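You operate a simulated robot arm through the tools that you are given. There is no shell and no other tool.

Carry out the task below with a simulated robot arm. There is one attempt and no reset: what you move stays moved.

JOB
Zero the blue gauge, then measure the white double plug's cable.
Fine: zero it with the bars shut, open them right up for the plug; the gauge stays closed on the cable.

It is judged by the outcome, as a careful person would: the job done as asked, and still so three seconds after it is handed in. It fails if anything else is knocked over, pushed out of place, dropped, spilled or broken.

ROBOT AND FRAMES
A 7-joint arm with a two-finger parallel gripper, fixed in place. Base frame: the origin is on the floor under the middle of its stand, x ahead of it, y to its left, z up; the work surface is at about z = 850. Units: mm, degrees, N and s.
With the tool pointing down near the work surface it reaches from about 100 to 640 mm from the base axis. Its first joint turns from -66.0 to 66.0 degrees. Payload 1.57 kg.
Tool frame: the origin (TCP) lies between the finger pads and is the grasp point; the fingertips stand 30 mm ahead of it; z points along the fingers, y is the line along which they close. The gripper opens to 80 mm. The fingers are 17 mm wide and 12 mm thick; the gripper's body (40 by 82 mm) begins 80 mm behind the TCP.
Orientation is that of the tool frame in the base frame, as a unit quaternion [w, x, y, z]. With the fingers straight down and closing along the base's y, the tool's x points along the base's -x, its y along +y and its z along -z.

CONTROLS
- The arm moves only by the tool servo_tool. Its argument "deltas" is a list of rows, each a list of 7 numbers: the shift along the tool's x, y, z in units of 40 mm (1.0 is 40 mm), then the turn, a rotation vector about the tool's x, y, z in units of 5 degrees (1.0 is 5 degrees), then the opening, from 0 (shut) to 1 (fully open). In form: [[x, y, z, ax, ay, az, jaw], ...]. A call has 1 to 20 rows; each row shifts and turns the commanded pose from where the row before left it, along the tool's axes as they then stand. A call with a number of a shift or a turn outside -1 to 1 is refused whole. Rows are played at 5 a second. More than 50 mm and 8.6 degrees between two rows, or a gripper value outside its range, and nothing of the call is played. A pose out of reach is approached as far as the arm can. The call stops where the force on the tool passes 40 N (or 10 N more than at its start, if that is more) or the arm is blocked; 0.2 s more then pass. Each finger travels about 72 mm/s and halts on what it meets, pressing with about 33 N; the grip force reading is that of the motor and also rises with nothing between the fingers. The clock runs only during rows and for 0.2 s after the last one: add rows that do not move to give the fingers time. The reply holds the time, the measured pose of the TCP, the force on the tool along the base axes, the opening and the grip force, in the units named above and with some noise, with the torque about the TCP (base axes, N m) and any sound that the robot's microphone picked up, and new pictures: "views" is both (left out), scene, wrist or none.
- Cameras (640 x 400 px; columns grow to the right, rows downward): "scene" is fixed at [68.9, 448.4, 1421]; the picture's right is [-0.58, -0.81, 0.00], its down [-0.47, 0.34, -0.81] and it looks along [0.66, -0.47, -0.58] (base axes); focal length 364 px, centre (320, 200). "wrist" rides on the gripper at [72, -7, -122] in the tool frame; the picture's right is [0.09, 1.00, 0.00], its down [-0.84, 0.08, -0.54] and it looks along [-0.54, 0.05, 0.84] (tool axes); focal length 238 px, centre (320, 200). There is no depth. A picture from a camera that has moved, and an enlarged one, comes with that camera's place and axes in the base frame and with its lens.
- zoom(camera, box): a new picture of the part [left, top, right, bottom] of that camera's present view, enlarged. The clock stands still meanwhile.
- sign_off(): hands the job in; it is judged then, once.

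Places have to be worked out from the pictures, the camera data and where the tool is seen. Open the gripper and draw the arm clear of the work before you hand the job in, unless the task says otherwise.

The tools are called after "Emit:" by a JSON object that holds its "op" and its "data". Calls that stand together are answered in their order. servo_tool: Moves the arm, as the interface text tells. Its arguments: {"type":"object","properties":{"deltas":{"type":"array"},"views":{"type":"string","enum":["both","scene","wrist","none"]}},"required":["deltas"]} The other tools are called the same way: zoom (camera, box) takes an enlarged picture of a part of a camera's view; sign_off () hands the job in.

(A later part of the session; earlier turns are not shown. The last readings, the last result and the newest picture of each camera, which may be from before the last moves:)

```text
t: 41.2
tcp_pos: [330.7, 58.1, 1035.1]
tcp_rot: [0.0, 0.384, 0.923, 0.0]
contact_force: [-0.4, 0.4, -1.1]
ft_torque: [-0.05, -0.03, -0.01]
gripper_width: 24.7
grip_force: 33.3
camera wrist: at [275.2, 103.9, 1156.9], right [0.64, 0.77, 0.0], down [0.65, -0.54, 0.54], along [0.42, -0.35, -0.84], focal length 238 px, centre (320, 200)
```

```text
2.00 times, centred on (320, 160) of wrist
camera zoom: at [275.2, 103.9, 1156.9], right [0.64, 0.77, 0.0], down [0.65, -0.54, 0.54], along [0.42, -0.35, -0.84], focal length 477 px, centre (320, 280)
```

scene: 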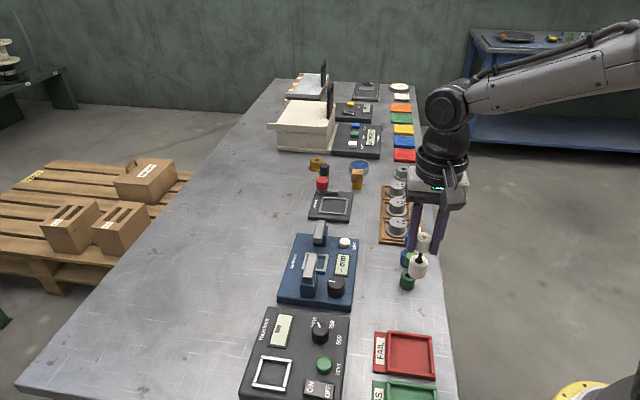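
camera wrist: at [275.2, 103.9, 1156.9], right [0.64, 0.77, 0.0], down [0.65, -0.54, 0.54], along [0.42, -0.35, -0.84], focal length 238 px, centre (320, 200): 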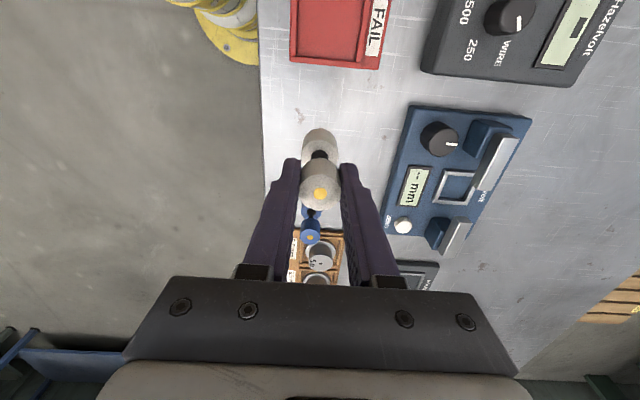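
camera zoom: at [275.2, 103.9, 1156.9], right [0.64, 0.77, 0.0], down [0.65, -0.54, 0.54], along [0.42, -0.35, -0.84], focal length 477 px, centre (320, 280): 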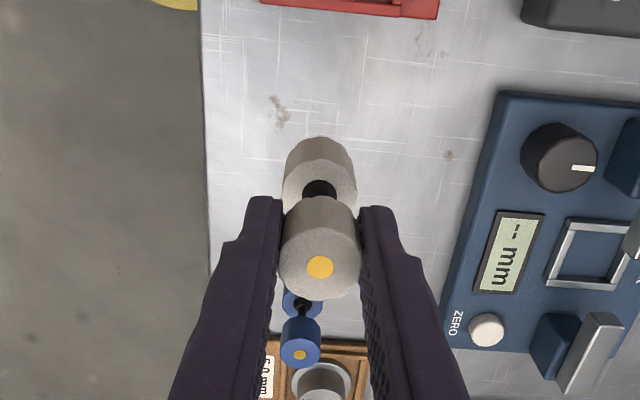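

The plug lifted cleanly and is upright. I'll carry it over the gauge frame at about (520, 139), with its underside at z ≈ 952, well above the bars.

Emit:
{"op": "servo_tool", "data": {"deltas": [[-0.31, 0.798, 0, 0, 0, 0, 0.2], [-0.31, 0.798, 0, 0, 0, 0, 0.2], [-0.31, 0.798, 0, 0, 0, 0, 0.2], [-0.31, 0.798, 0, 0, 0, 0, 0.2], [-0.31, 0.798, 0, 0, 0, 0, 0.2], [-0.31, 0.798, 0, 0, 0, 0, 0.2], [0, 0, 0, 0, 0, 0, 0.2], [0, 0, 0, 0, 0, 0, 0.2]], "views": "both"}}

Emit:
{"op": "zoom", "data": {"camera": "wrist", "box": [250, 60, 390, 200]}}

Emit:
{"op": "zoom", "data": {"camera": "scene", "box": [270, 200, 370, 300]}}

```text
t: 43.0
tcp_pos: [518.2, 140.5, 1035.3]
tcp_rot: [0.0, 0.383, 0.924, 0.0]
contact_force: [-0.1, 0.3, -1.5]
ft_torque: [0.0, 0.0, 0.02]
gripper_width: 24.9
grip_force: 33.6
camera wrist: at [463.3, 186.4, 1157.6], right [0.64, 0.77, 0.0], down [0.65, -0.54, 0.54], along [0.42, -0.35, -0.84], focal length 238 px, centre (320, 200)
```

scene: 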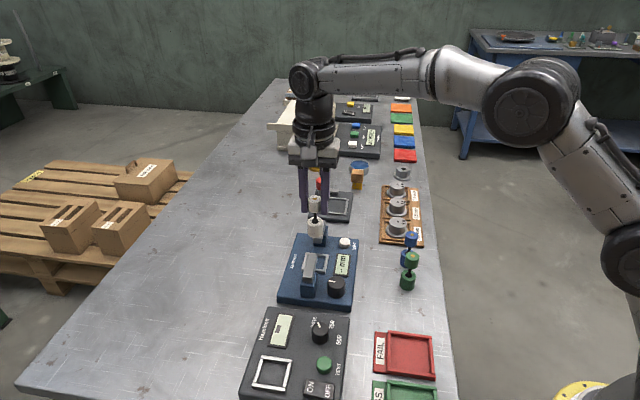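
wrist: 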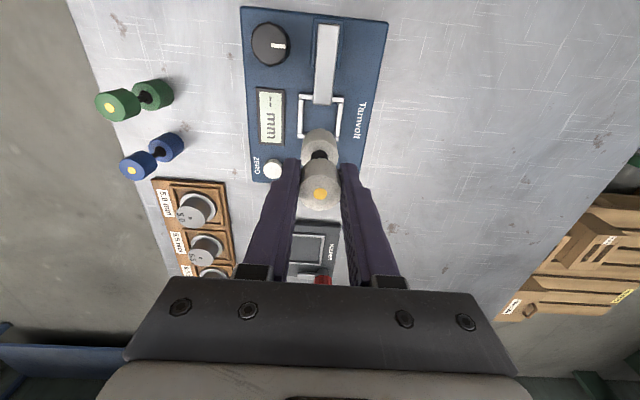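

```text
2.86 times, centred on (320, 130) of wrist
camera zoom: at [463.3, 186.4, 1157.6], right [0.64, 0.77, 0.0], down [0.65, -0.54, 0.54], along [0.42, -0.35, -0.84], focal length 681 px, centre (320, 400)
```

zoom: 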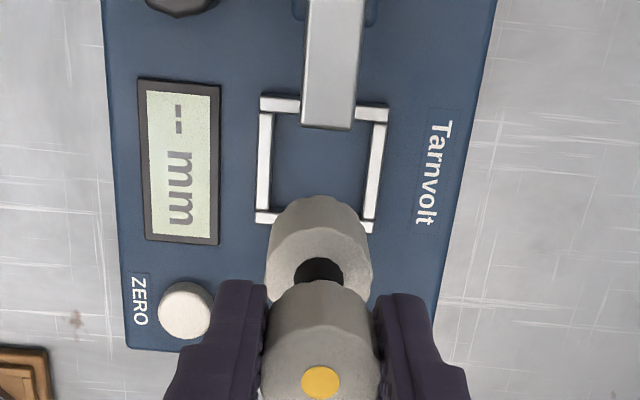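

```text
4.00 times, centred on (320, 250) of scene
camera zoom: at [69.0, 448.4, 1421.0], right [-0.58, -0.81, 0.0], down [-0.47, 0.34, -0.81], along [0.66, -0.47, -0.58], focal length 1455 px, centre (320, 0)
```

zoom: 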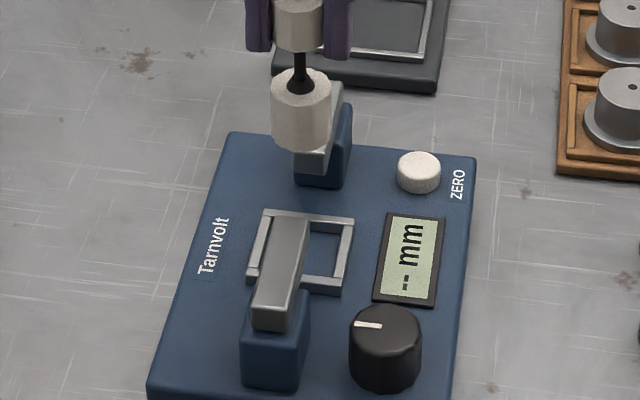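

The frame centre and plug nearly coincide, and the wrist view suggests about 2 mm of correction along tool +x. I'll apply that and lower until the underside is just above bar height to check clearance.

Emit:
{"op": "servo_tool", "data": {"deltas": [[0.05, 0, 0.3, 0, 0, 0, 0.2], [0, 0, 0.3, 0, 0, 0, 0.2], [0, 0, 0.25, 0, 0, 0, 0.2], [0, 0, 0, 0, 0, 0, 0.2], [0, 0, 0, 0, 0, 0, 0.2]], "views": "both"}}

Emit:
{"op": "zoom", "data": {"camera": "wrist", "box": [250, 60, 390, 200]}}

Emit:
{"op": "zoom", "data": {"camera": "scene", "box": [280, 200, 370, 290]}}

```text
t: 44.2
tcp_pos: [518.4, 142.0, 1001.4]
tcp_rot: [0.0, 0.384, 0.923, 0.0]
contact_force: [0.6, 0.5, -1.1]
ft_torque: [0.0, 0.0, -0.02]
gripper_width: 24.6
grip_force: 32.6
camera wrist: at [462.1, 187.6, 1122.9], right [0.64, 0.77, 0.0], down [0.65, -0.54, 0.54], along [0.42, -0.35, -0.84], focal length 238 px, centre (320, 200)
```

scene: 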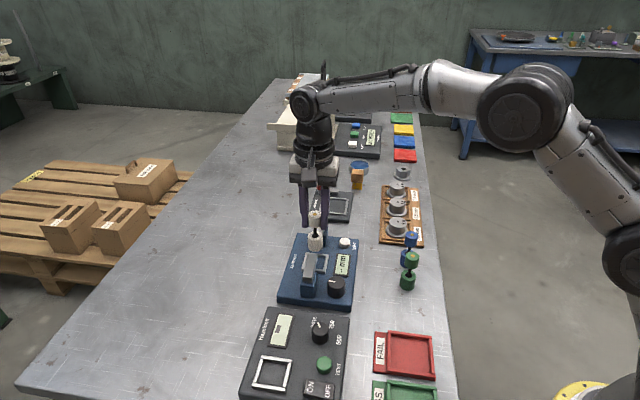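
wrist: 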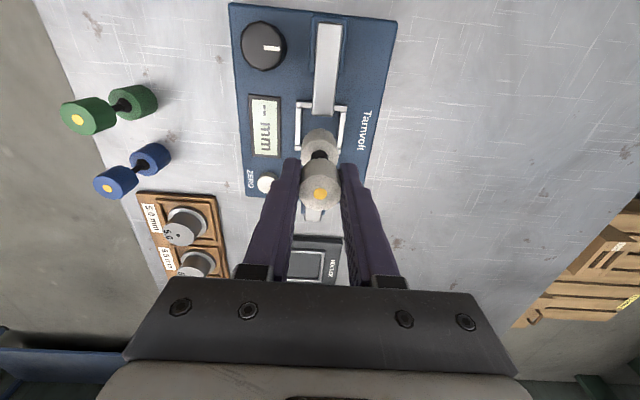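

```text
2.86 times, centred on (320, 130) of wrist
camera zoom: at [462.1, 187.6, 1122.9], right [0.64, 0.77, 0.0], down [0.65, -0.54, 0.54], along [0.42, -0.35, -0.84], focal length 681 px, centre (320, 400)
```

zoom: 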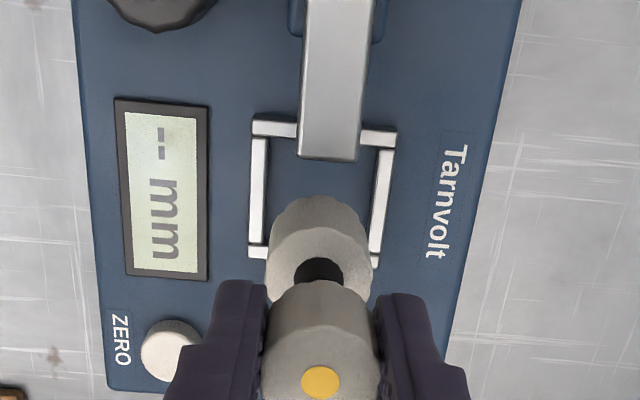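

```text
4.44 times, centred on (325, 245) of scene
camera zoom: at [69.0, 448.4, 1421.0], right [-0.58, -0.81, 0.0], down [-0.47, 0.34, -0.81], along [0.66, -0.47, -0.58], focal length 1616 px, centre (298, 0)
```

zoom: 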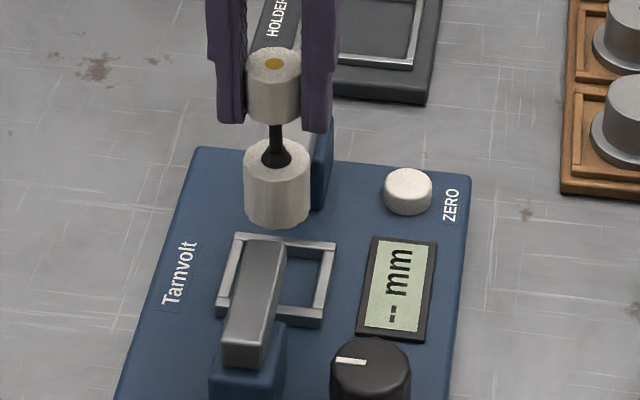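

The plug bottom has clearance to both bars (about ±8 mm), and the two views bracket zero offset. I'll lower further until the bottom is about 12 mm above the frame rails, then check at nearly equal depth.

Emit:
{"op": "servo_tool", "data": {"deltas": [[0, 0, 0.25, 0, 0, 0, 0.2], [0, 0, 0.25, 0, 0, 0, 0.2], [0, 0, 0.2, 0, 0, 0, 0.2], [0, 0, 0.17, 0, 0, 0, 0.2], [0, 0, 0, 0, 0, 0, 0.2], [0, 0, 0, 0, 0, 0, 0.2]], "views": "both"}}

Emit:
{"op": "zoom", "data": {"camera": "wrist", "box": [250, 60, 390, 200]}}

Emit:
{"op": "zoom", "data": {"camera": "scene", "box": [290, 220, 350, 280]}}

```text
t: 45.6
tcp_pos: [518.3, 141.6, 965.4]
tcp_rot: [0.0, 0.385, 0.923, 0.0]
contact_force: [0.1, 0.6, -1.2]
ft_torque: [0.0, 0.02, 0.01]
gripper_width: 24.7
grip_force: 32.6
camera wrist: at [462.3, 187.5, 1087.8], right [0.64, 0.77, 0.0], down [0.65, -0.54, 0.54], along [0.42, -0.35, -0.84], focal length 238 px, centre (320, 200)
```

scene: 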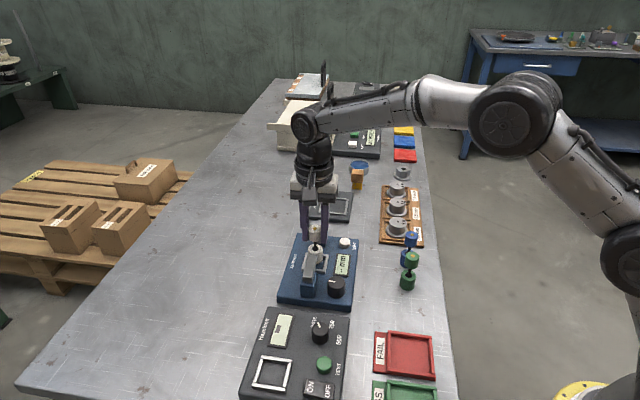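
wrist: 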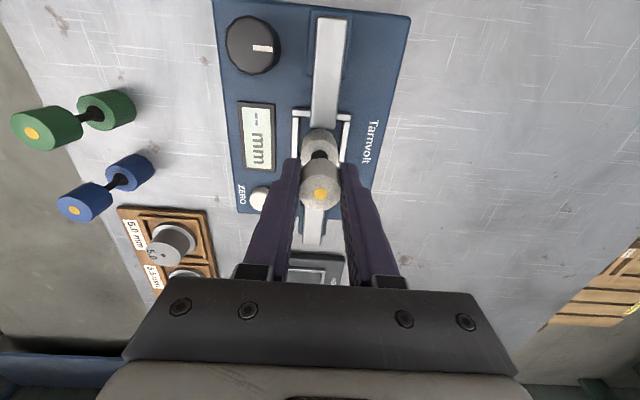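

```text
2.86 times, centred on (320, 130) of wrist
camera zoom: at [462.3, 187.5, 1087.8], right [0.64, 0.77, 0.0], down [0.65, -0.54, 0.54], along [0.42, -0.35, -0.84], focal length 681 px, centre (320, 400)
```

zoom: 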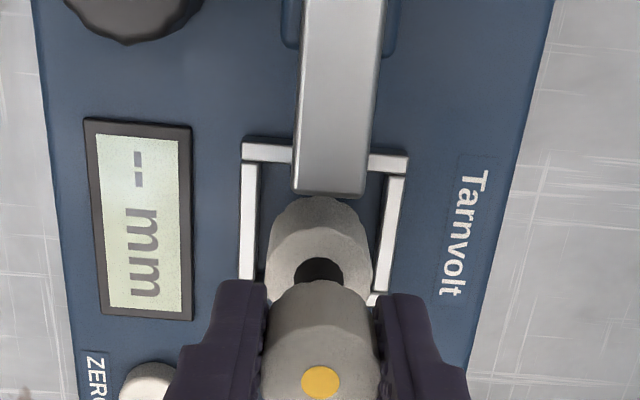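

```text
6.67 times, centred on (320, 250) of scene
camera zoom: at [69.0, 448.4, 1421.0], right [-0.58, -0.81, 0.0], down [-0.47, 0.34, -0.81], along [0.66, -0.47, -0.58], focal length 2424 px, centre (320, -133)
```

zoom: 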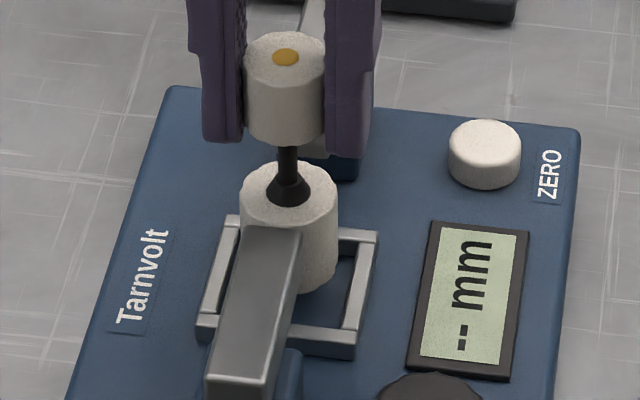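

The plug is inside the bar gap and roughly over the frame. I'll zoom in to compare its bottom rim with the rails at nearly the same depth.

Emit:
{"op": "zoom", "data": {"camera": "wrist", "box": [290, 100, 350, 180]}}

Emit:
{"op": "zoom", "data": {"camera": "scene", "box": [298, 240, 336, 278]}}

```text
5.00 times, centred on (320, 140) of wrist
camera zoom: at [462.3, 187.5, 1087.8], right [0.64, 0.77, 0.0], down [0.65, -0.54, 0.54], along [0.42, -0.35, -0.84], focal length 1192 px, centre (320, 500)
```

zoom: 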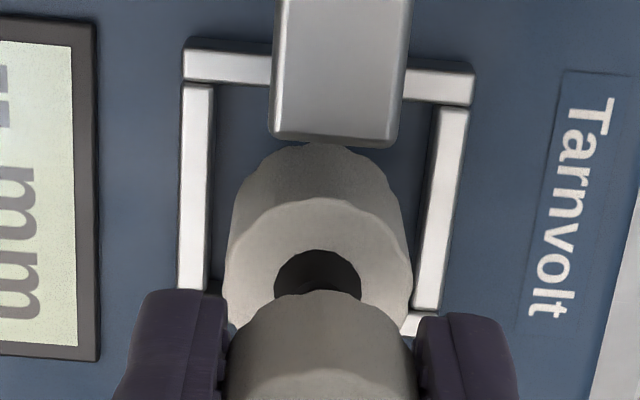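

```text
10.53 times, centred on (317, 259) of scene
camera zoom: at [69.0, 448.4, 1421.0], right [-0.58, -0.81, 0.0], down [-0.47, 0.34, -0.81], along [0.66, -0.47, -0.58], focal length 3828 px, centre (352, -421)
```

zoom: 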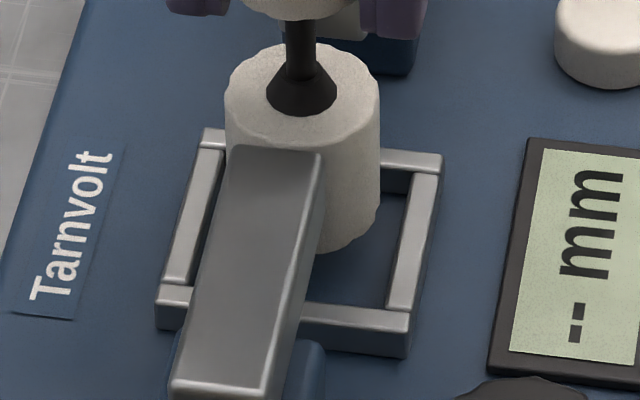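

The frame and plug axes agree within about 1 mm, with about 4.7 mm clearance to the rails. I'll trim 0.8 mm and lower 12 mm, then creep.

Emit:
{"op": "servo_tool", "data": {"deltas": [[0.02, -0.008, 0, 0, 0, 0, 0.2], [0, 0, 0.1, 0, 0, 0, 0.2], [0, 0, 0.1, 0, 0, 0, 0.2], [0, 0, 0.1, 0, 0, 0, 0.2], [0, 0, 0, 0, 0, 0, 0.2]], "views": "both"}}

Emit:
{"op": "zoom", "data": {"camera": "wrist", "box": [280, 100, 360, 200]}}

Emit:
{"op": "zoom", "data": {"camera": "scene", "box": [290, 230, 350, 280]}}

```text
t: 46.8
tcp_pos: [517.2, 141.9, 954.0]
tcp_rot: [0.0, 0.385, 0.923, 0.001]
contact_force: [0.1, 1.5, -0.9]
ft_torque: [0.03, 0.02, 0.0]
gripper_width: 24.4
grip_force: 33.3
camera wrist: at [461.5, 188.4, 1075.8], right [0.64, 0.77, 0.0], down [0.65, -0.54, 0.54], along [0.42, -0.35, -0.84], focal length 238 px, centre (320, 200)
```

scene: 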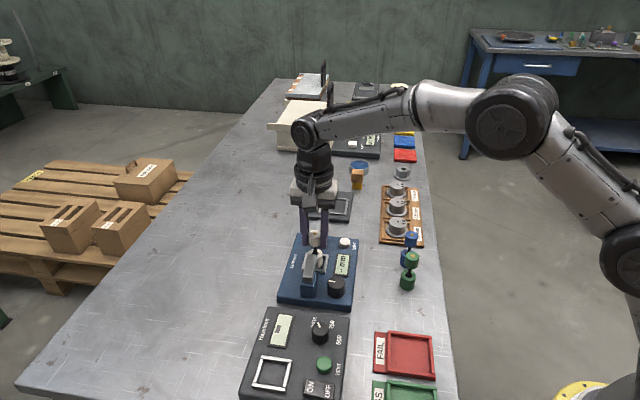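
wrist: 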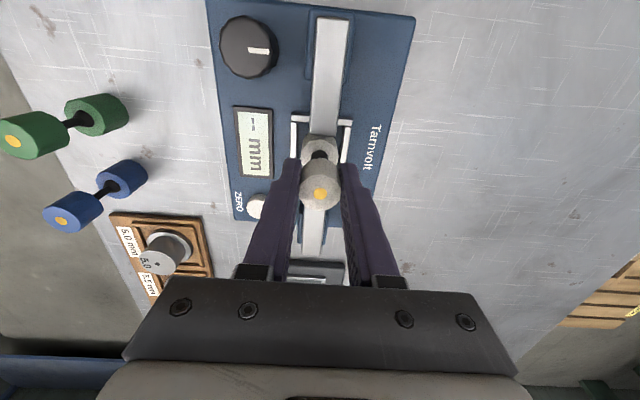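

```text
4.00 times, centred on (320, 150) of wrist
camera zoom: at [461.5, 188.4, 1075.8], right [0.64, 0.77, 0.0], down [0.65, -0.54, 0.54], along [0.42, -0.35, -0.84], focal length 953 px, centre (320, 400)
```

zoom: 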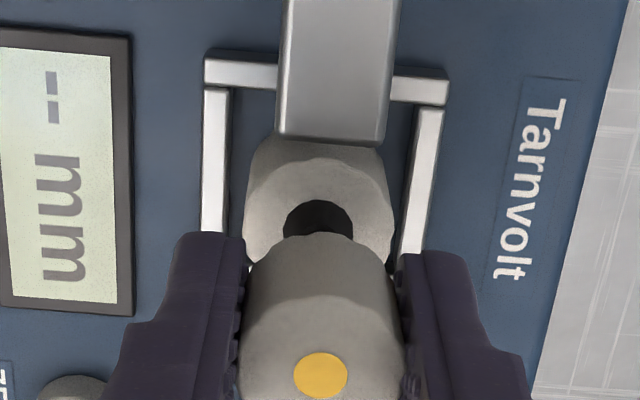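

```text
8.00 times, centred on (320, 255) of scene
camera zoom: at [69.0, 448.4, 1421.0], right [-0.58, -0.81, 0.0], down [-0.47, 0.34, -0.81], along [0.66, -0.47, -0.58], focal length 2909 px, centre (320, -240)
```

zoom: 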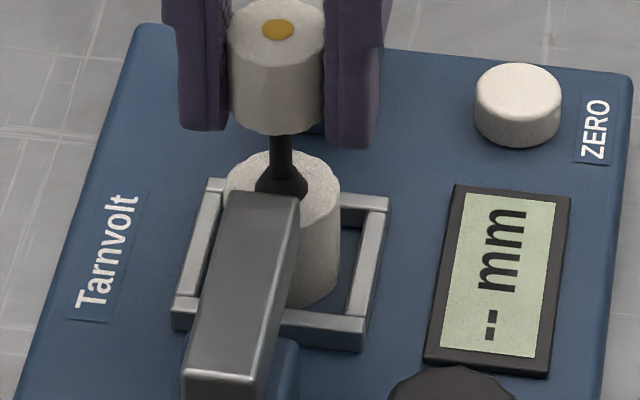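

The plug is going in between the rails. I'll creep down in 1 mm steps and watch the vertical force.

Emit:
{"op": "servo_tool", "data": {"deltas": [[0, 0, 0.025, 0, 0, 0, 0.2], [0, 0, 0.025, 0, 0, 0, 0.2], [0, 0, 0.025, 0, 0, 0, 0.2], [0, 0, 0, 0, 0, 0, 0.2]], "views": "none"}}

```text
t: 47.8
tcp_pos: [516.9, 141.2, 954.2]
tcp_rot: [0.003, 0.385, 0.923, 0.002]
contact_force: [-6.6, -0.1, 22.0]
ft_torque: [0.05, 0.44, 0.02]
gripper_width: 25.0
grip_force: 32.1
```

Contact came about 4 mm higher than I expected, at 22 N with some tilt torque. I'll look before going further.

Emit:
{"op": "servo_tool", "data": {"deltas": [[0, 0, -0.05, 0, 0, 0, 0.2], [0, 0, 0, 0, 0, 0, 0.2]], "views": "both"}}

Emit:
{"op": "zoom", "data": {"camera": "wrist", "box": [280, 100, 360, 200]}}

Emit:
{"op": "zoom", "data": {"camera": "scene", "box": [298, 240, 336, 278]}}

```text
t: 48.4
tcp_pos: [517.4, 141.6, 953.6]
tcp_rot: [0.002, 0.384, 0.923, 0.002]
contact_force: [0.1, 2.4, 16.2]
ft_torque: [0.22, -0.08, 0.03]
gripper_width: 25.0
grip_force: 32.8
camera wrist: at [461.8, 188.3, 1075.3], right [0.64, 0.77, 0.0], down [0.64, -0.54, 0.54], along [0.42, -0.35, -0.84], focal length 238 px, centre (320, 200)
```

scene: 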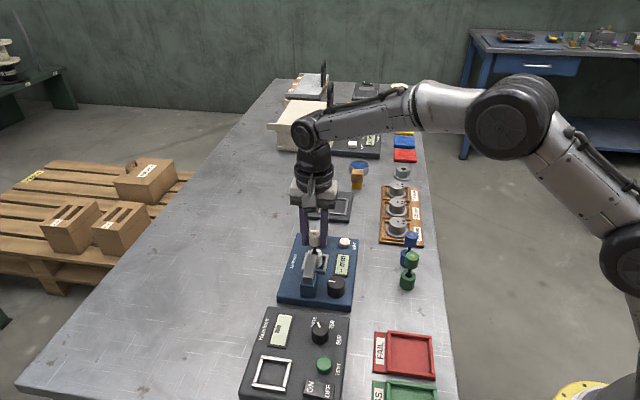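
wrist: 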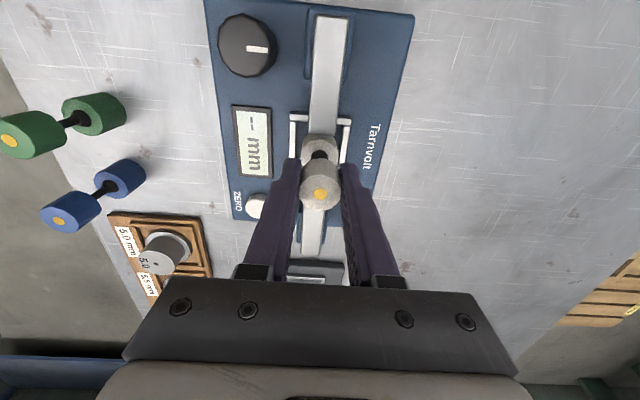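

```text
4.00 times, centred on (320, 150) of wrist
camera zoom: at [461.8, 188.3, 1075.3], right [0.64, 0.77, 0.0], down [0.64, -0.54, 0.54], along [0.42, -0.35, -0.84], focal length 953 px, centre (320, 400)
```

zoom: 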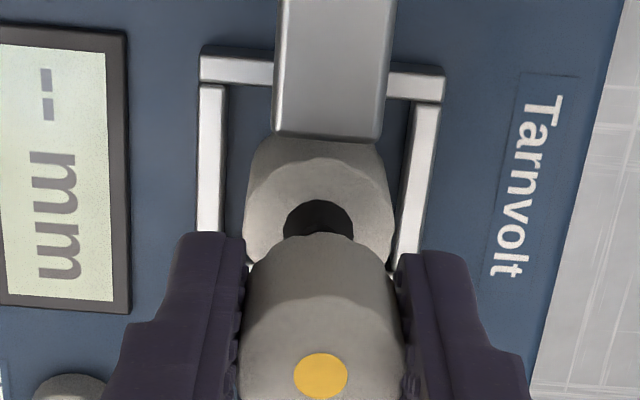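

```text
10.53 times, centred on (317, 259) of scene
camera zoom: at [68.7, 448.4, 1421.0], right [-0.58, -0.81, 0.0], down [-0.47, 0.34, -0.81], along [0.66, -0.47, -0.58], focal length 3828 px, centre (352, -421)
```

zoom: 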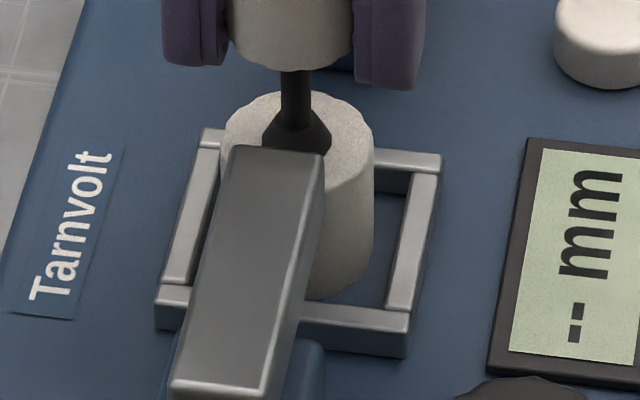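

The contact point works out as central (about 4 mm from the axis), not at a rail, so the plug is standing flat on the gauge body inside the frame. I'll ease the downward load before letting go.

Emit:
{"op": "servo_tool", "data": {"deltas": [[0, 0, -0.03, 0, 0, 0, 0.2], [0, 0, 0, 0, 0, 0, 0.2]], "views": "none"}}

```text
t: 49.0
tcp_pos: [516.9, 141.2, 953.4]
tcp_rot: [0.0, 0.384, 0.923, 0.001]
contact_force: [3.6, 2.9, 8.5]
ft_torque: [0.22, -0.33, -0.02]
gripper_width: 24.8
grip_force: 33.6
```

8.5 N is left, so I'll ease off one more millimetre and then open the fingers.

Emit:
{"op": "servo_tool", "data": {"deltas": [[0, 0, -0.022, 0, 0, 0, 0.2], [0, 0, 0, 0, 0, 0, 0.2], [0, 0, 0, 0, 0, 0, 0.36], [0, 0, 0, 0, 0, 0, 0.45], [0, 0, 0, 0, 0, 0, 0.55], [0, 0, 0, 0, 0, 0, 0.55]], "views": "both"}}

Emit:
{"op": "zoom", "data": {"camera": "wrist", "box": [270, 80, 370, 205]}}

Emit:
{"op": "zoom", "data": {"camera": "scene", "box": [290, 220, 350, 280]}}

```text
t: 50.4
tcp_pos: [516.9, 142.0, 954.3]
tcp_rot: [0.0, 0.384, 0.923, 0.0]
contact_force: [-0.3, 0.4, 0.1]
ft_torque: [0.02, 0.01, -0.01]
gripper_width: 44.3
grip_force: 0.1
camera wrist: at [461.9, 188.2, 1076.7], right [0.64, 0.77, 0.0], down [0.65, -0.54, 0.54], along [0.42, -0.35, -0.84], focal length 238 px, centre (320, 200)
```

scene: 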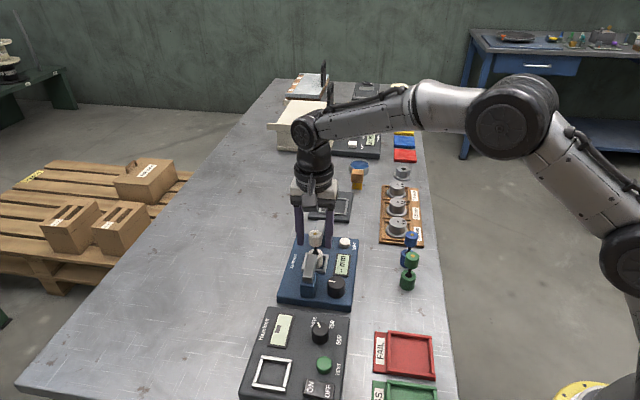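
wrist: 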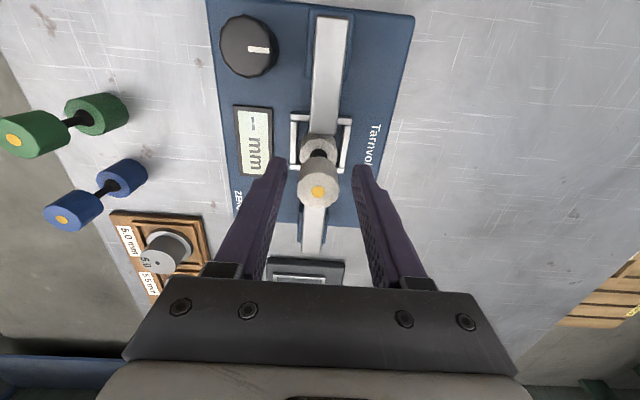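

```text
3.20 times, centred on (320, 142) of wrist
camera zoom: at [461.9, 188.2, 1076.7], right [0.64, 0.77, 0.0], down [0.65, -0.54, 0.54], along [0.42, -0.35, -0.84], focal length 763 px, centre (320, 384)
```

zoom: 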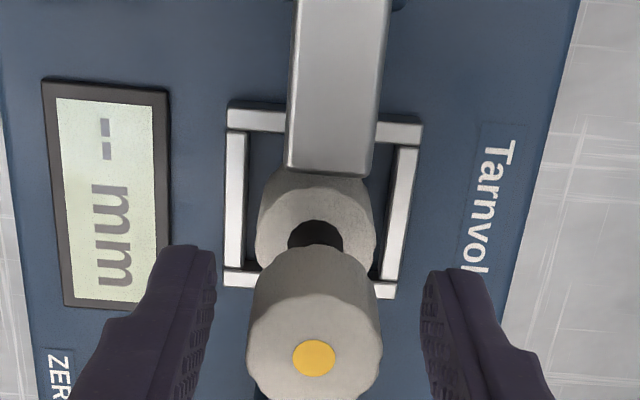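

```text
6.67 times, centred on (320, 250) of scene
camera zoom: at [68.9, 448.4, 1421.0], right [-0.58, -0.81, 0.0], down [-0.47, 0.34, -0.81], along [0.66, -0.47, -0.58], focal length 2424 px, centre (320, -133)
```

zoom: 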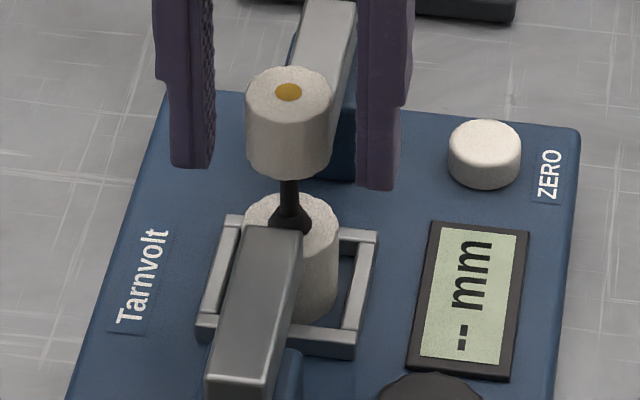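

The plug stands upright in the frame with its cable between the bars. I'll rise straight up clear of it, turn back to the neutral yaw and go above the knob.

Emit:
{"op": "servo_tool", "data": {"deltas": [[0, 0, -0.3, 0, 0, 0, 0.6], [0, 0, -0.6, 0, 0, 0, 0.65], [0, 0, -0.7, 0, 0, 0, 0.65], [0, 0, -0.7, 0, 0, 0, 0.65], [0.553, -0.442, 0, 0, 0, 0, 0.65], [0.553, -0.442, 0, 0, 0, 0, 0.65], [0.553, -0.442, 0, 0, 0, 0, 0.65], [0, 0, 0, 0, 0, -1, 0.65], [0, 0, 0, 0, 0, -1, 0.65], [0, 0, 0, 0, 0, -1, 0.65], [0, 0, 0, 0, 0, -1, 0.65], [0, 0, 0, 0, 0, -1, 0.65], [0, 0, 0, 0, 0, -1, 0.65], [0, 0, 0, 0, 0, -1, 0.65], [0, 0, 0, 0, 0, -1, 0.65], [0, 0, 0, 0, 0, -1, 0.65], [0, 0, 0, 0, 0, 0, 0.65]], "views": "both"}}

Emit:
{"op": "zoom", "data": {"camera": "scene", "box": [280, 210, 370, 300]}}

Emit:
{"op": "zoom", "data": {"camera": "wrist", "box": [220, 60, 420, 260]}}

```text
t: 54.0
tcp_pos: [432.1, 152.4, 1046.8]
tcp_rot: [0.0, 0.001, 1.0, 0.0]
contact_force: [0.9, 0.4, -0.4]
ft_torque: [0.01, 0.03, 0.01]
gripper_width: 52.0
grip_force: 0.0
camera wrist: at [360.6, 145.1, 1168.9], right [-0.09, 1.0, 0.0], down [0.84, 0.08, 0.54], along [0.54, 0.05, -0.84], focal length 238 px, centre (320, 200)
```

scene: 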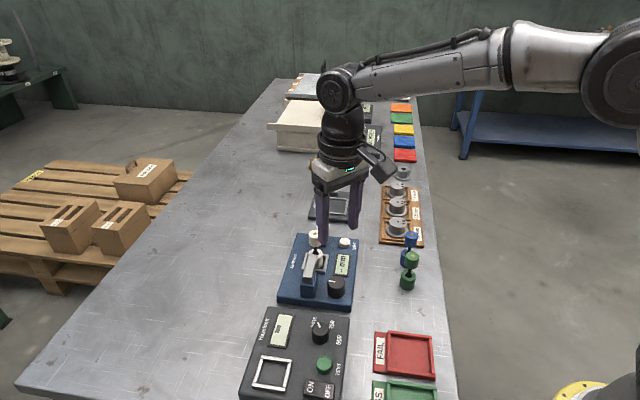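
wrist: 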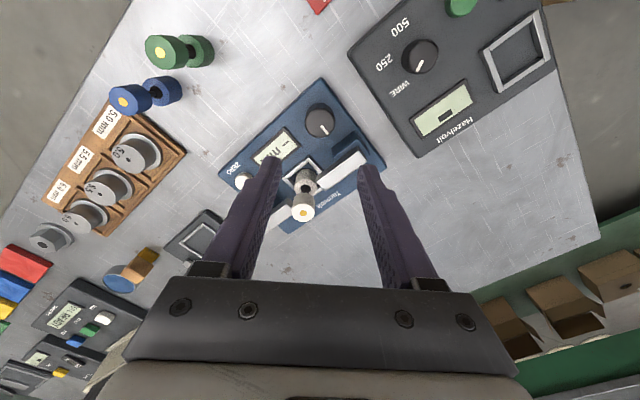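

```text
4.44 times, centred on (325, 255) of scene
camera zoom: at [68.9, 448.4, 1421.0], right [-0.58, -0.81, 0.0], down [-0.47, 0.34, -0.81], along [0.66, -0.47, -0.58], focal length 1616 px, centre (298, -44)
```

zoom: 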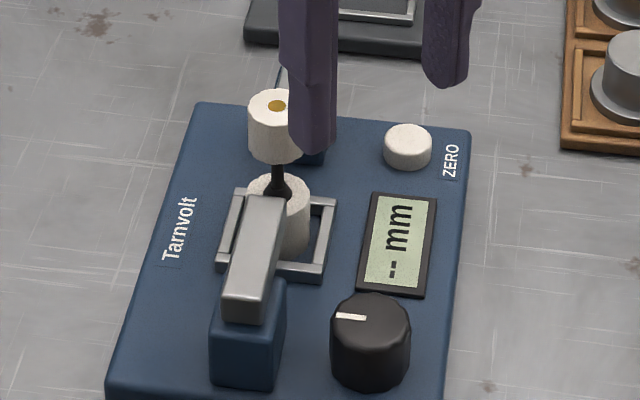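

```text
2.00 times, centred on (320, 160) of wrist
camera zoom: at [360.6, 145.1, 1168.9], right [-0.09, 1.0, 0.0], down [0.84, 0.08, 0.54], along [0.54, 0.05, -0.84], focal length 477 px, centre (320, 280)
```

zoom: 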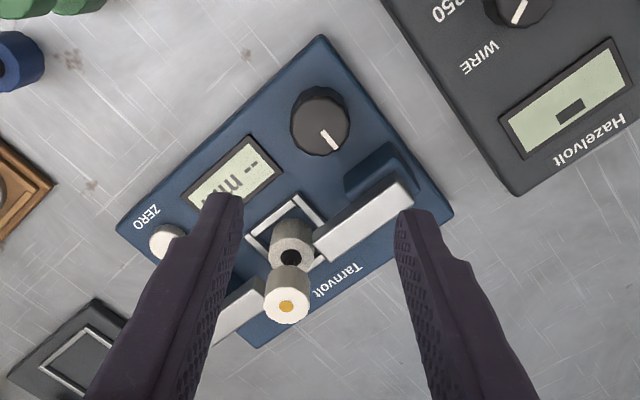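

The knob is under the tool and the plug is standing undisturbed. I'll go down on the knob and grip it.

Emit:
{"op": "servo_tool", "data": {"deltas": [[-0.01, -0.02, 0.8, 0, 0, 0, 0.65], [0, 0, 0.8, 0, 0, 0, 0.65], [0, 0, 0.8, 0, 0, 0, 0.65], [0, 0, 0.6, 0, 0, 0, 0.65], [0, 0, 0.4, 0, 0, 0, 0.65], [0, 0, 0, 0, 0, 0, 0.65], [0, 0, 0, 0, 0, 0, 0.3], [0, 0, 0, 0, 0, 0, 0.3], [0, 0, 0, 0, 0, 0, 0.3]], "views": "wrist"}}

Emit:
{"op": "zoom", "data": {"camera": "wrist", "box": [220, 60, 420, 260]}}

```text
t: 56.0
tcp_pos: [433.4, 151.2, 912.0]
tcp_rot: [0.0, 0.001, 1.0, 0.0]
contact_force: [0.1, 6.3, -4.5]
ft_torque: [0.3, -0.55, 0.0]
gripper_width: 33.1
grip_force: 40.7
camera wrist: at [361.1, 145.0, 1033.0], right [-0.09, 1.0, 0.0], down [0.84, 0.07, 0.54], along [0.54, 0.05, -0.84], focal length 238 px, centre (320, 200)
```

wrist: 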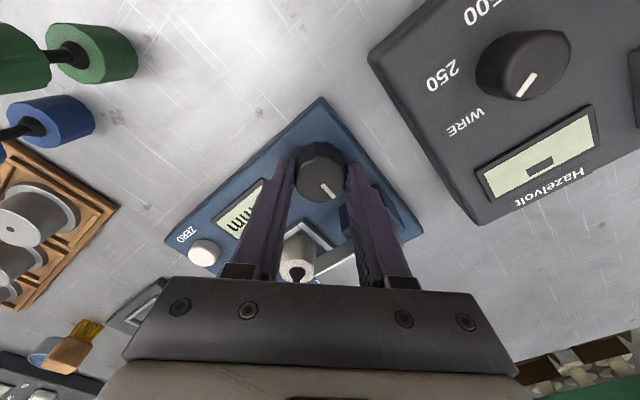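

```text
2.00 times, centred on (320, 160) of wrist
camera zoom: at [361.1, 145.0, 1033.0], right [-0.09, 1.0, 0.0], down [0.84, 0.07, 0.54], along [0.54, 0.05, -0.84], focal length 477 px, centre (320, 280)
```

zoom: 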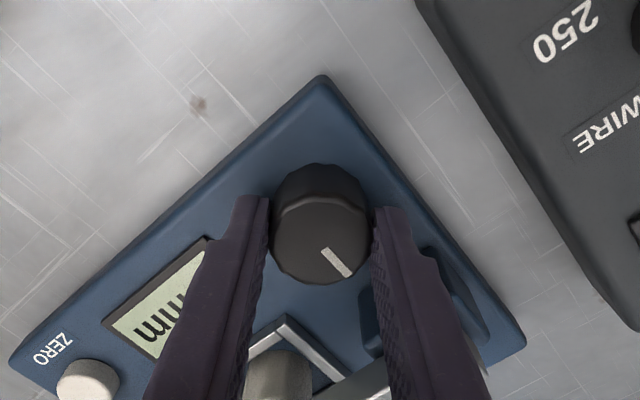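

The knob is gripped near its axis. I'll turn clockwise 50° to start closing the bars.

Emit:
{"op": "servo_tool", "data": {"deltas": [[0, 0, 0, 0, 0, 1, 0.3], [0, 0, 0, 0, 0, 1, 0.3], [0, 0, 0, 0, 0, 1, 0.3], [0, 0, 0, 0, 0, 1, 0.3], [0, 0, 0, 0, 0, 1, 0.3], [0, 0, 0, 0, 0, 1, 0.3], [0, 0, 0, 0, 0, 1, 0.3], [0, 0, 0, 0, 0, 1, 0.3], [0, 0, 0, 0, 0, 1, 0.3], [0, 0, 0, 0, 0, 1, 0.3], [0, 0, 0, 0, 0, 0, 0.3]], "views": "both"}}

Emit:
{"op": "zoom", "data": {"camera": "scene", "box": [280, 210, 370, 300]}}

```text
t: 58.4
tcp_pos: [432.6, 151.2, 911.4]
tcp_rot: [0.0, 0.425, 0.905, 0.0]
contact_force: [-4.0, 21.6, -2.3]
ft_torque: [0.02, -0.27, 0.0]
gripper_width: 33.2
grip_force: 41.1
camera wrist: at [381.9, 202.3, 1033.1], right [0.71, 0.71, 0.0], down [0.59, -0.59, 0.54], along [0.38, -0.38, -0.84], focal length 238 px, centre (320, 200)
```

scene: 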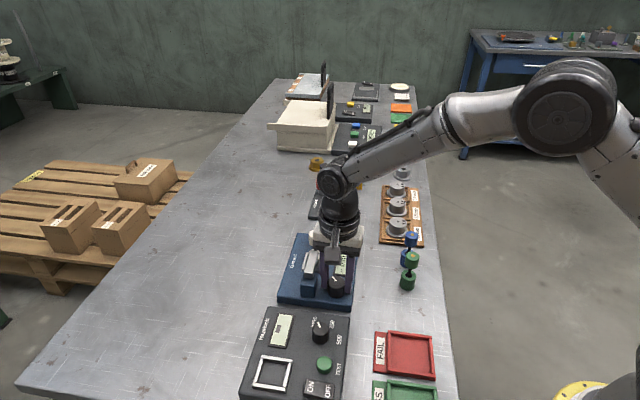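
wrist: 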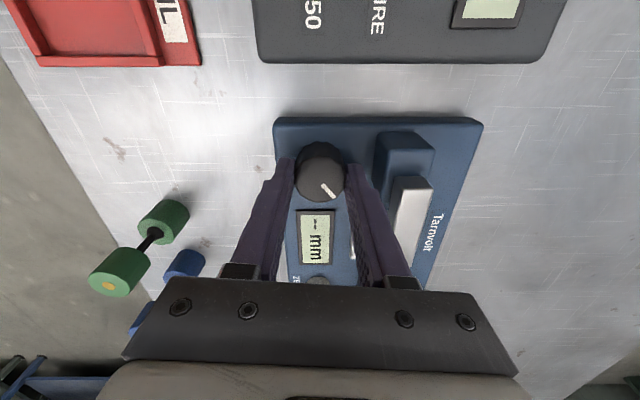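

```text
4.44 times, centred on (325, 255) of scene
camera zoom: at [68.9, 449.0, 1420.8], right [-0.58, -0.81, 0.0], down [-0.47, 0.34, -0.81], along [0.66, -0.47, -0.58], focal length 1616 px, centre (298, -44)
```

zoom: 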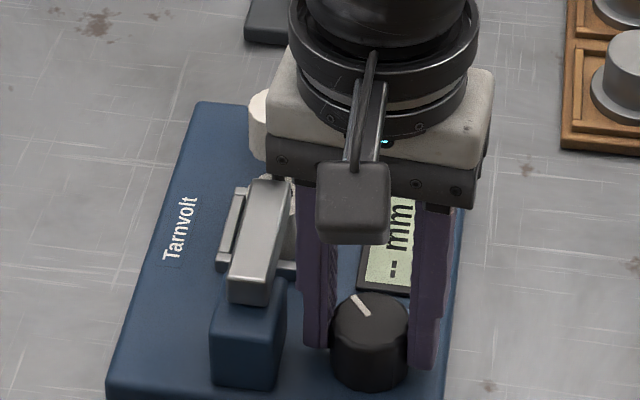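

Closing is going smoothly with no twisting resistance yet. I'll relieve the side load and continue.

Emit:
{"op": "servo_tool", "data": {"deltas": [[0.03, 0.024, 0, 0, 0, 0, 0.3], [0, 0, 0, 0, 0, 1, 0.3], [0, 0, 0, 0, 0, 1, 0.3], [0, 0, 0, 0, 0, 1, 0.3], [0, 0, 0, 0, 0, 1, 0.3], [0, 0, 0, 0, 0, 1, 0.3], [0, 0, 0, 0, 0, 1, 0.3], [0, 0, 0, 0, 0, 0, 0.3]], "views": "both"}}

Emit:
{"op": "zoom", "data": {"camera": "wrist", "box": [340, 90, 540, 290]}}

```text
t: 60.2
tcp_pos: [432.2, 151.1, 911.8]
tcp_rot: [0.0, 0.644, 0.765, -0.001]
contact_force: [-2.6, 0.0, 3.4]
ft_torque: [0.07, 0.18, -0.01]
gripper_width: 32.8
grip_force: 41.0
camera wrist: at [414.2, 221.3, 1032.9], right [0.97, 0.26, 0.0], down [0.22, -0.81, 0.54], along [0.14, -0.52, -0.84], focal length 238 px, centre (320, 200)
```

scene: 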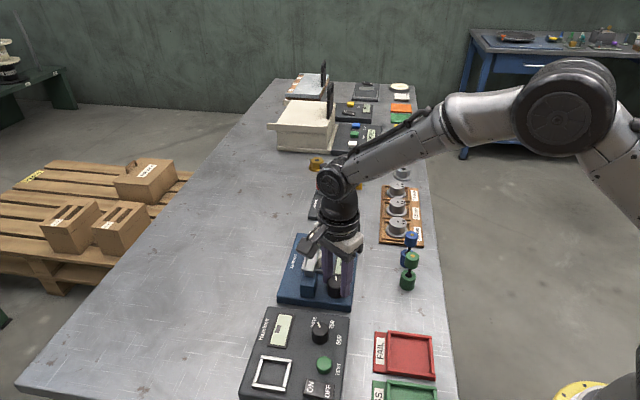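
wrist: 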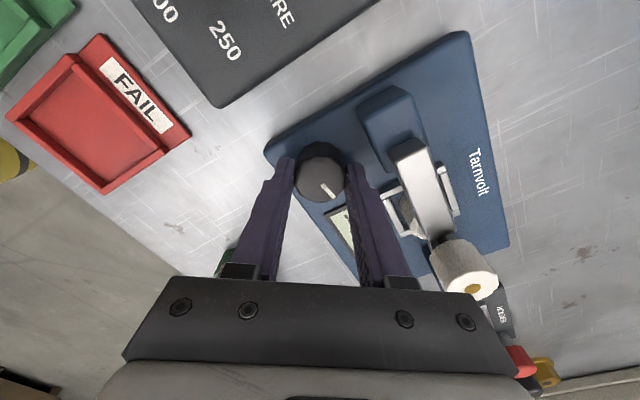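

```text
2.00 times, centred on (440, 190) of wrist
camera zoom: at [414.2, 221.3, 1032.9], right [0.97, 0.26, 0.0], down [0.22, -0.81, 0.54], along [0.14, -0.52, -0.84], focal length 477 px, centre (80, 220)
```

zoom: 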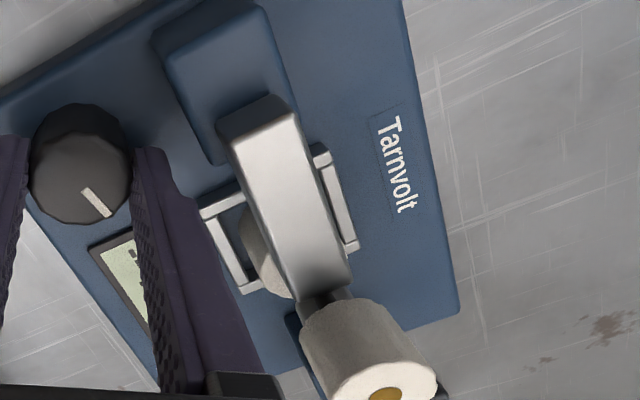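

Bar 1 is passing above the lower part and nearing the cable, and the plug is still upright. I'll turn another 15° and check.

Emit:
{"op": "servo_tool", "data": {"deltas": [[0, 0, 0, 0, 0, 1, 0.3], [0, 0, 0, 0, 0, 1, 0.3], [0, 0, 0, 0, 0, 1, 0.3], [0, 0, 0, 0, 0, 0, 0.3]], "views": "both"}}

Emit:
{"op": "zoom", "data": {"camera": "wrist", "box": [360, 110, 540, 290]}}

Emit:
{"op": "zoom", "data": {"camera": "scene", "box": [280, 210, 370, 300]}}

```text
t: 61.2
tcp_pos: [433.0, 150.1, 911.7]
tcp_rot: [0.0, 0.739, 0.674, 0.0]
contact_force: [-1.9, -8.3, 2.5]
ft_torque: [-0.58, 0.0, 0.02]
gripper_width: 33.0
grip_force: 41.0
camera wrist: at [432.8, 223.8, 1032.9], right [1.0, 0.0, 0.0], down [0.0, -0.84, 0.54], along [0.0, -0.54, -0.84], focal length 238 px, centre (320, 200)
```

scene: 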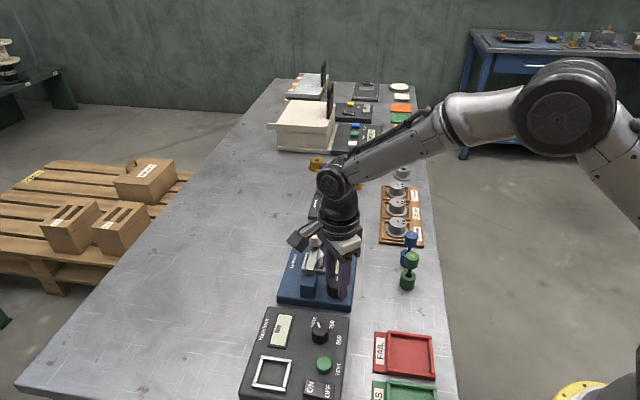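
wrist: 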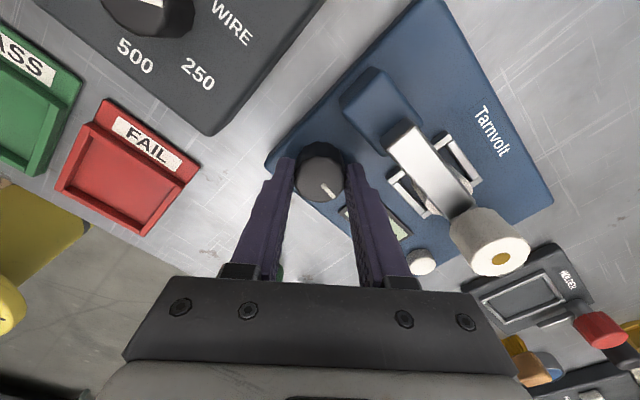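

```text
2.22 times, centred on (450, 200) of wrist
camera zoom: at [432.8, 223.8, 1032.9], right [1.0, 0.0, 0.0], down [0.0, -0.84, 0.54], along [0.0, -0.54, -0.84], focal length 530 px, centre (31, 200)
```

zoom: 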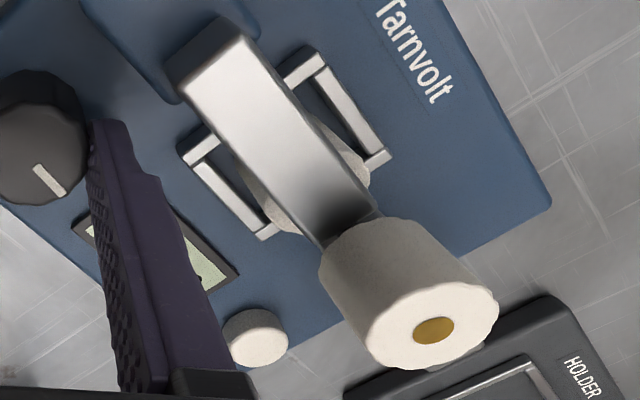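

```text
4.44 times, centred on (325, 255) of scene
camera zoom: at [68.9, 448.2, 1421.1], right [-0.58, -0.81, 0.0], down [-0.47, 0.34, -0.81], along [0.66, -0.47, -0.58], focal length 1616 px, centre (298, -44)
```

zoom: 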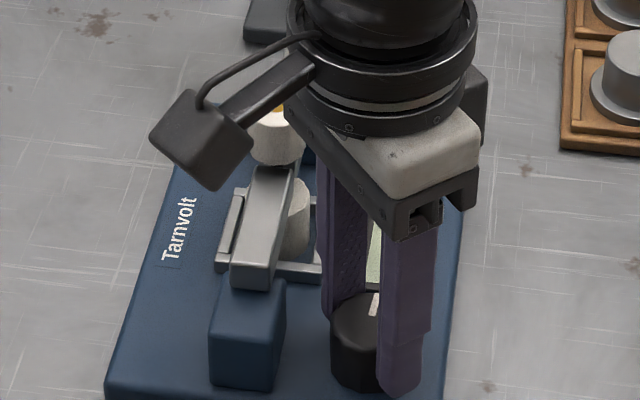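

There's about 10 mm of gap left and still no torque. I'll approach the cable gently.

Emit:
{"op": "servo_tool", "data": {"deltas": [[0, 0, 0, 0, 0, 0.6, 0.3], [0, 0, 0, 0, 0, 0.5, 0.3], [0, 0, 0, 0, 0, 0.4, 0.3], [0, 0, 0, 0, 0, 0, 0.3]], "views": "both"}}

Emit:
{"op": "zoom", "data": {"camera": "wrist", "box": [340, 110, 540, 290]}}

```text
t: 62.2
tcp_pos: [432.1, 151.6, 911.4]
tcp_rot: [0.001, 0.781, 0.625, -0.001]
contact_force: [-2.7, -12.2, 1.7]
ft_torque: [-0.56, 0.21, 0.18]
gripper_width: 33.4
grip_force: 41.1
camera wrist: at [442.2, 223.1, 1033.0], right [0.99, -0.13, 0.0], down [-0.11, -0.83, 0.54], along [-0.07, -0.54, -0.84], focal length 238 px, centre (320, 200)
```

scene: 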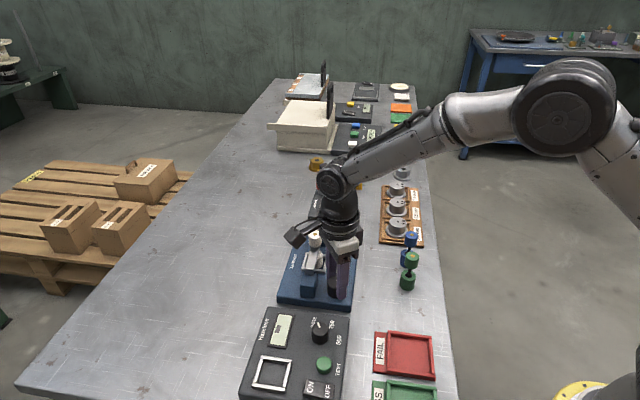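
wrist: 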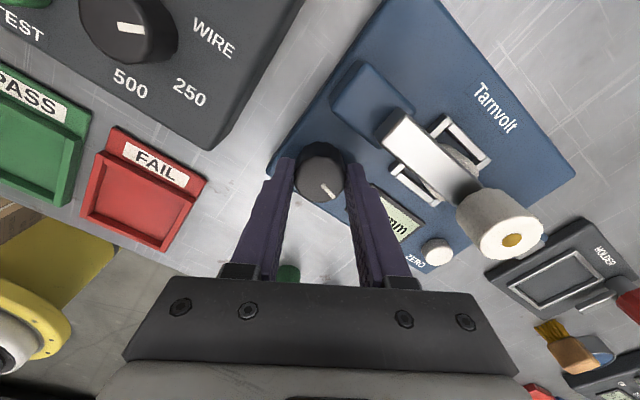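

```text
2.22 times, centred on (440, 200) of wrist
camera zoom: at [442.2, 223.1, 1033.0], right [0.99, -0.13, 0.0], down [-0.11, -0.83, 0.54], along [-0.07, -0.54, -0.84], focal length 530 px, centre (53, 200)
```

zoom: 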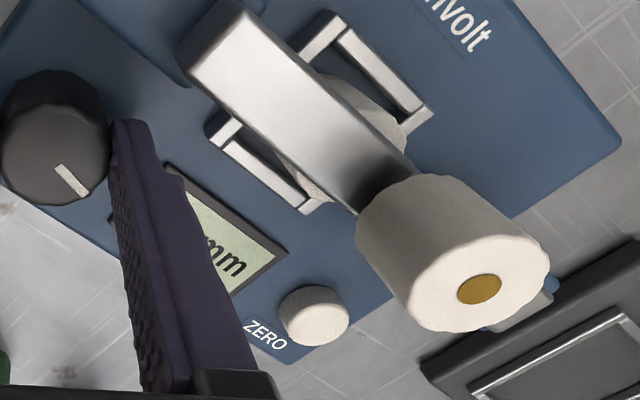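

The torque has risen to 0.18 N·m, so the bars are touching the cable. I'll turn a little further to close firmly.

Emit:
{"op": "servo_tool", "data": {"deltas": [[0, 0, 0, 0, 0, 0.3, 0.3], [0, 0, 0, 0, 0, 0.3, 0.3], [0, 0, 0, 0, 0, 0, 0.3]], "views": "both"}}

Emit:
{"op": "zoom", "data": {"camera": "wrist", "box": [340, 110, 540, 290]}}

Emit:
{"op": "zoom", "data": {"camera": "scene", "box": [280, 210, 370, 300]}}

```text
t: 63.0
tcp_pos: [431.6, 152.4, 910.0]
tcp_rot: [0.0, 0.797, 0.604, 0.0]
contact_force: [-3.1, -11.4, 1.0]
ft_torque: [-0.48, 0.05, 0.52]
gripper_width: 33.1
grip_force: 41.4
camera wrist: at [446.0, 222.9, 1033.0], right [0.98, -0.18, 0.0], down [-0.15, -0.83, 0.54], along [-0.1, -0.53, -0.84], focal length 238 px, centre (320, 200)
```

scene: 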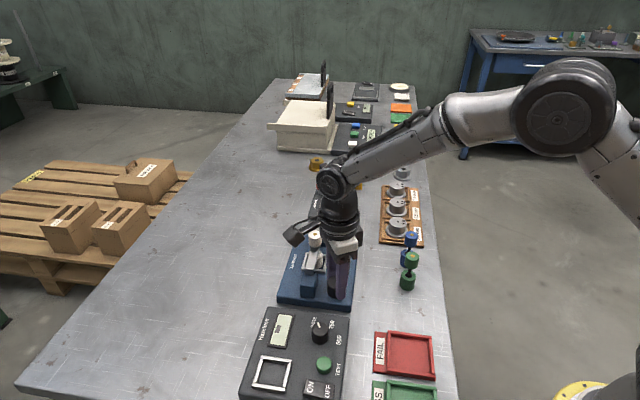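
wrist: 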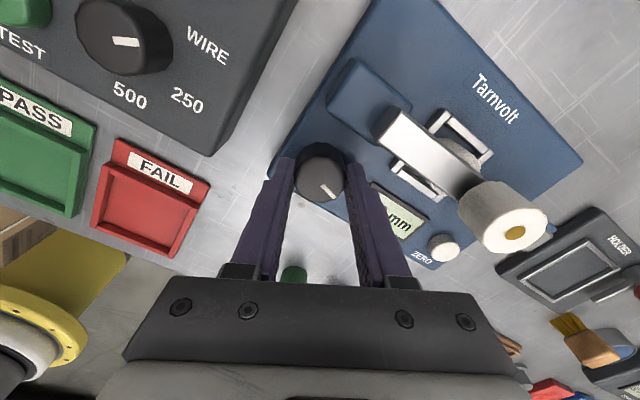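

```text
2.22 times, centred on (440, 200) of wrist
camera zoom: at [446.0, 222.9, 1033.0], right [0.98, -0.18, 0.0], down [-0.15, -0.83, 0.54], along [-0.1, -0.53, -0.84], focal length 530 px, centre (53, 200)
```

zoom: 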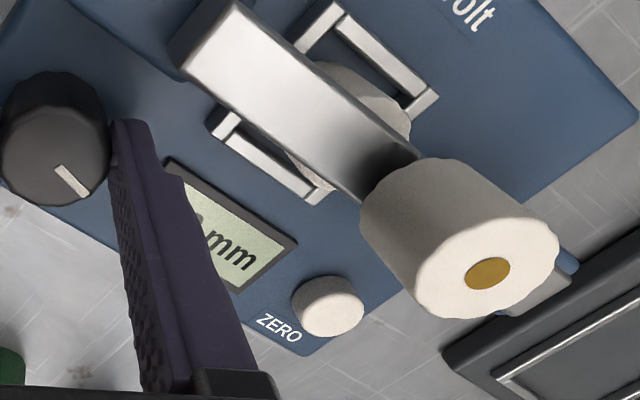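

```text
4.44 times, centred on (325, 255) of scene
camera zoom: at [68.9, 448.1, 1421.1], right [-0.58, -0.81, 0.0], down [-0.47, 0.34, -0.81], along [0.66, -0.47, -0.58], focal length 1616 px, centre (298, -44)
```

zoom: 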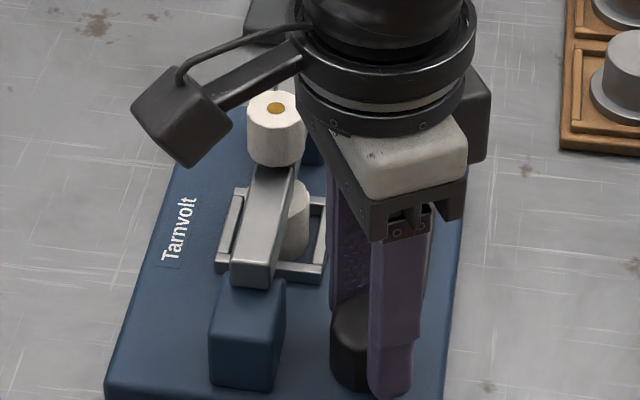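

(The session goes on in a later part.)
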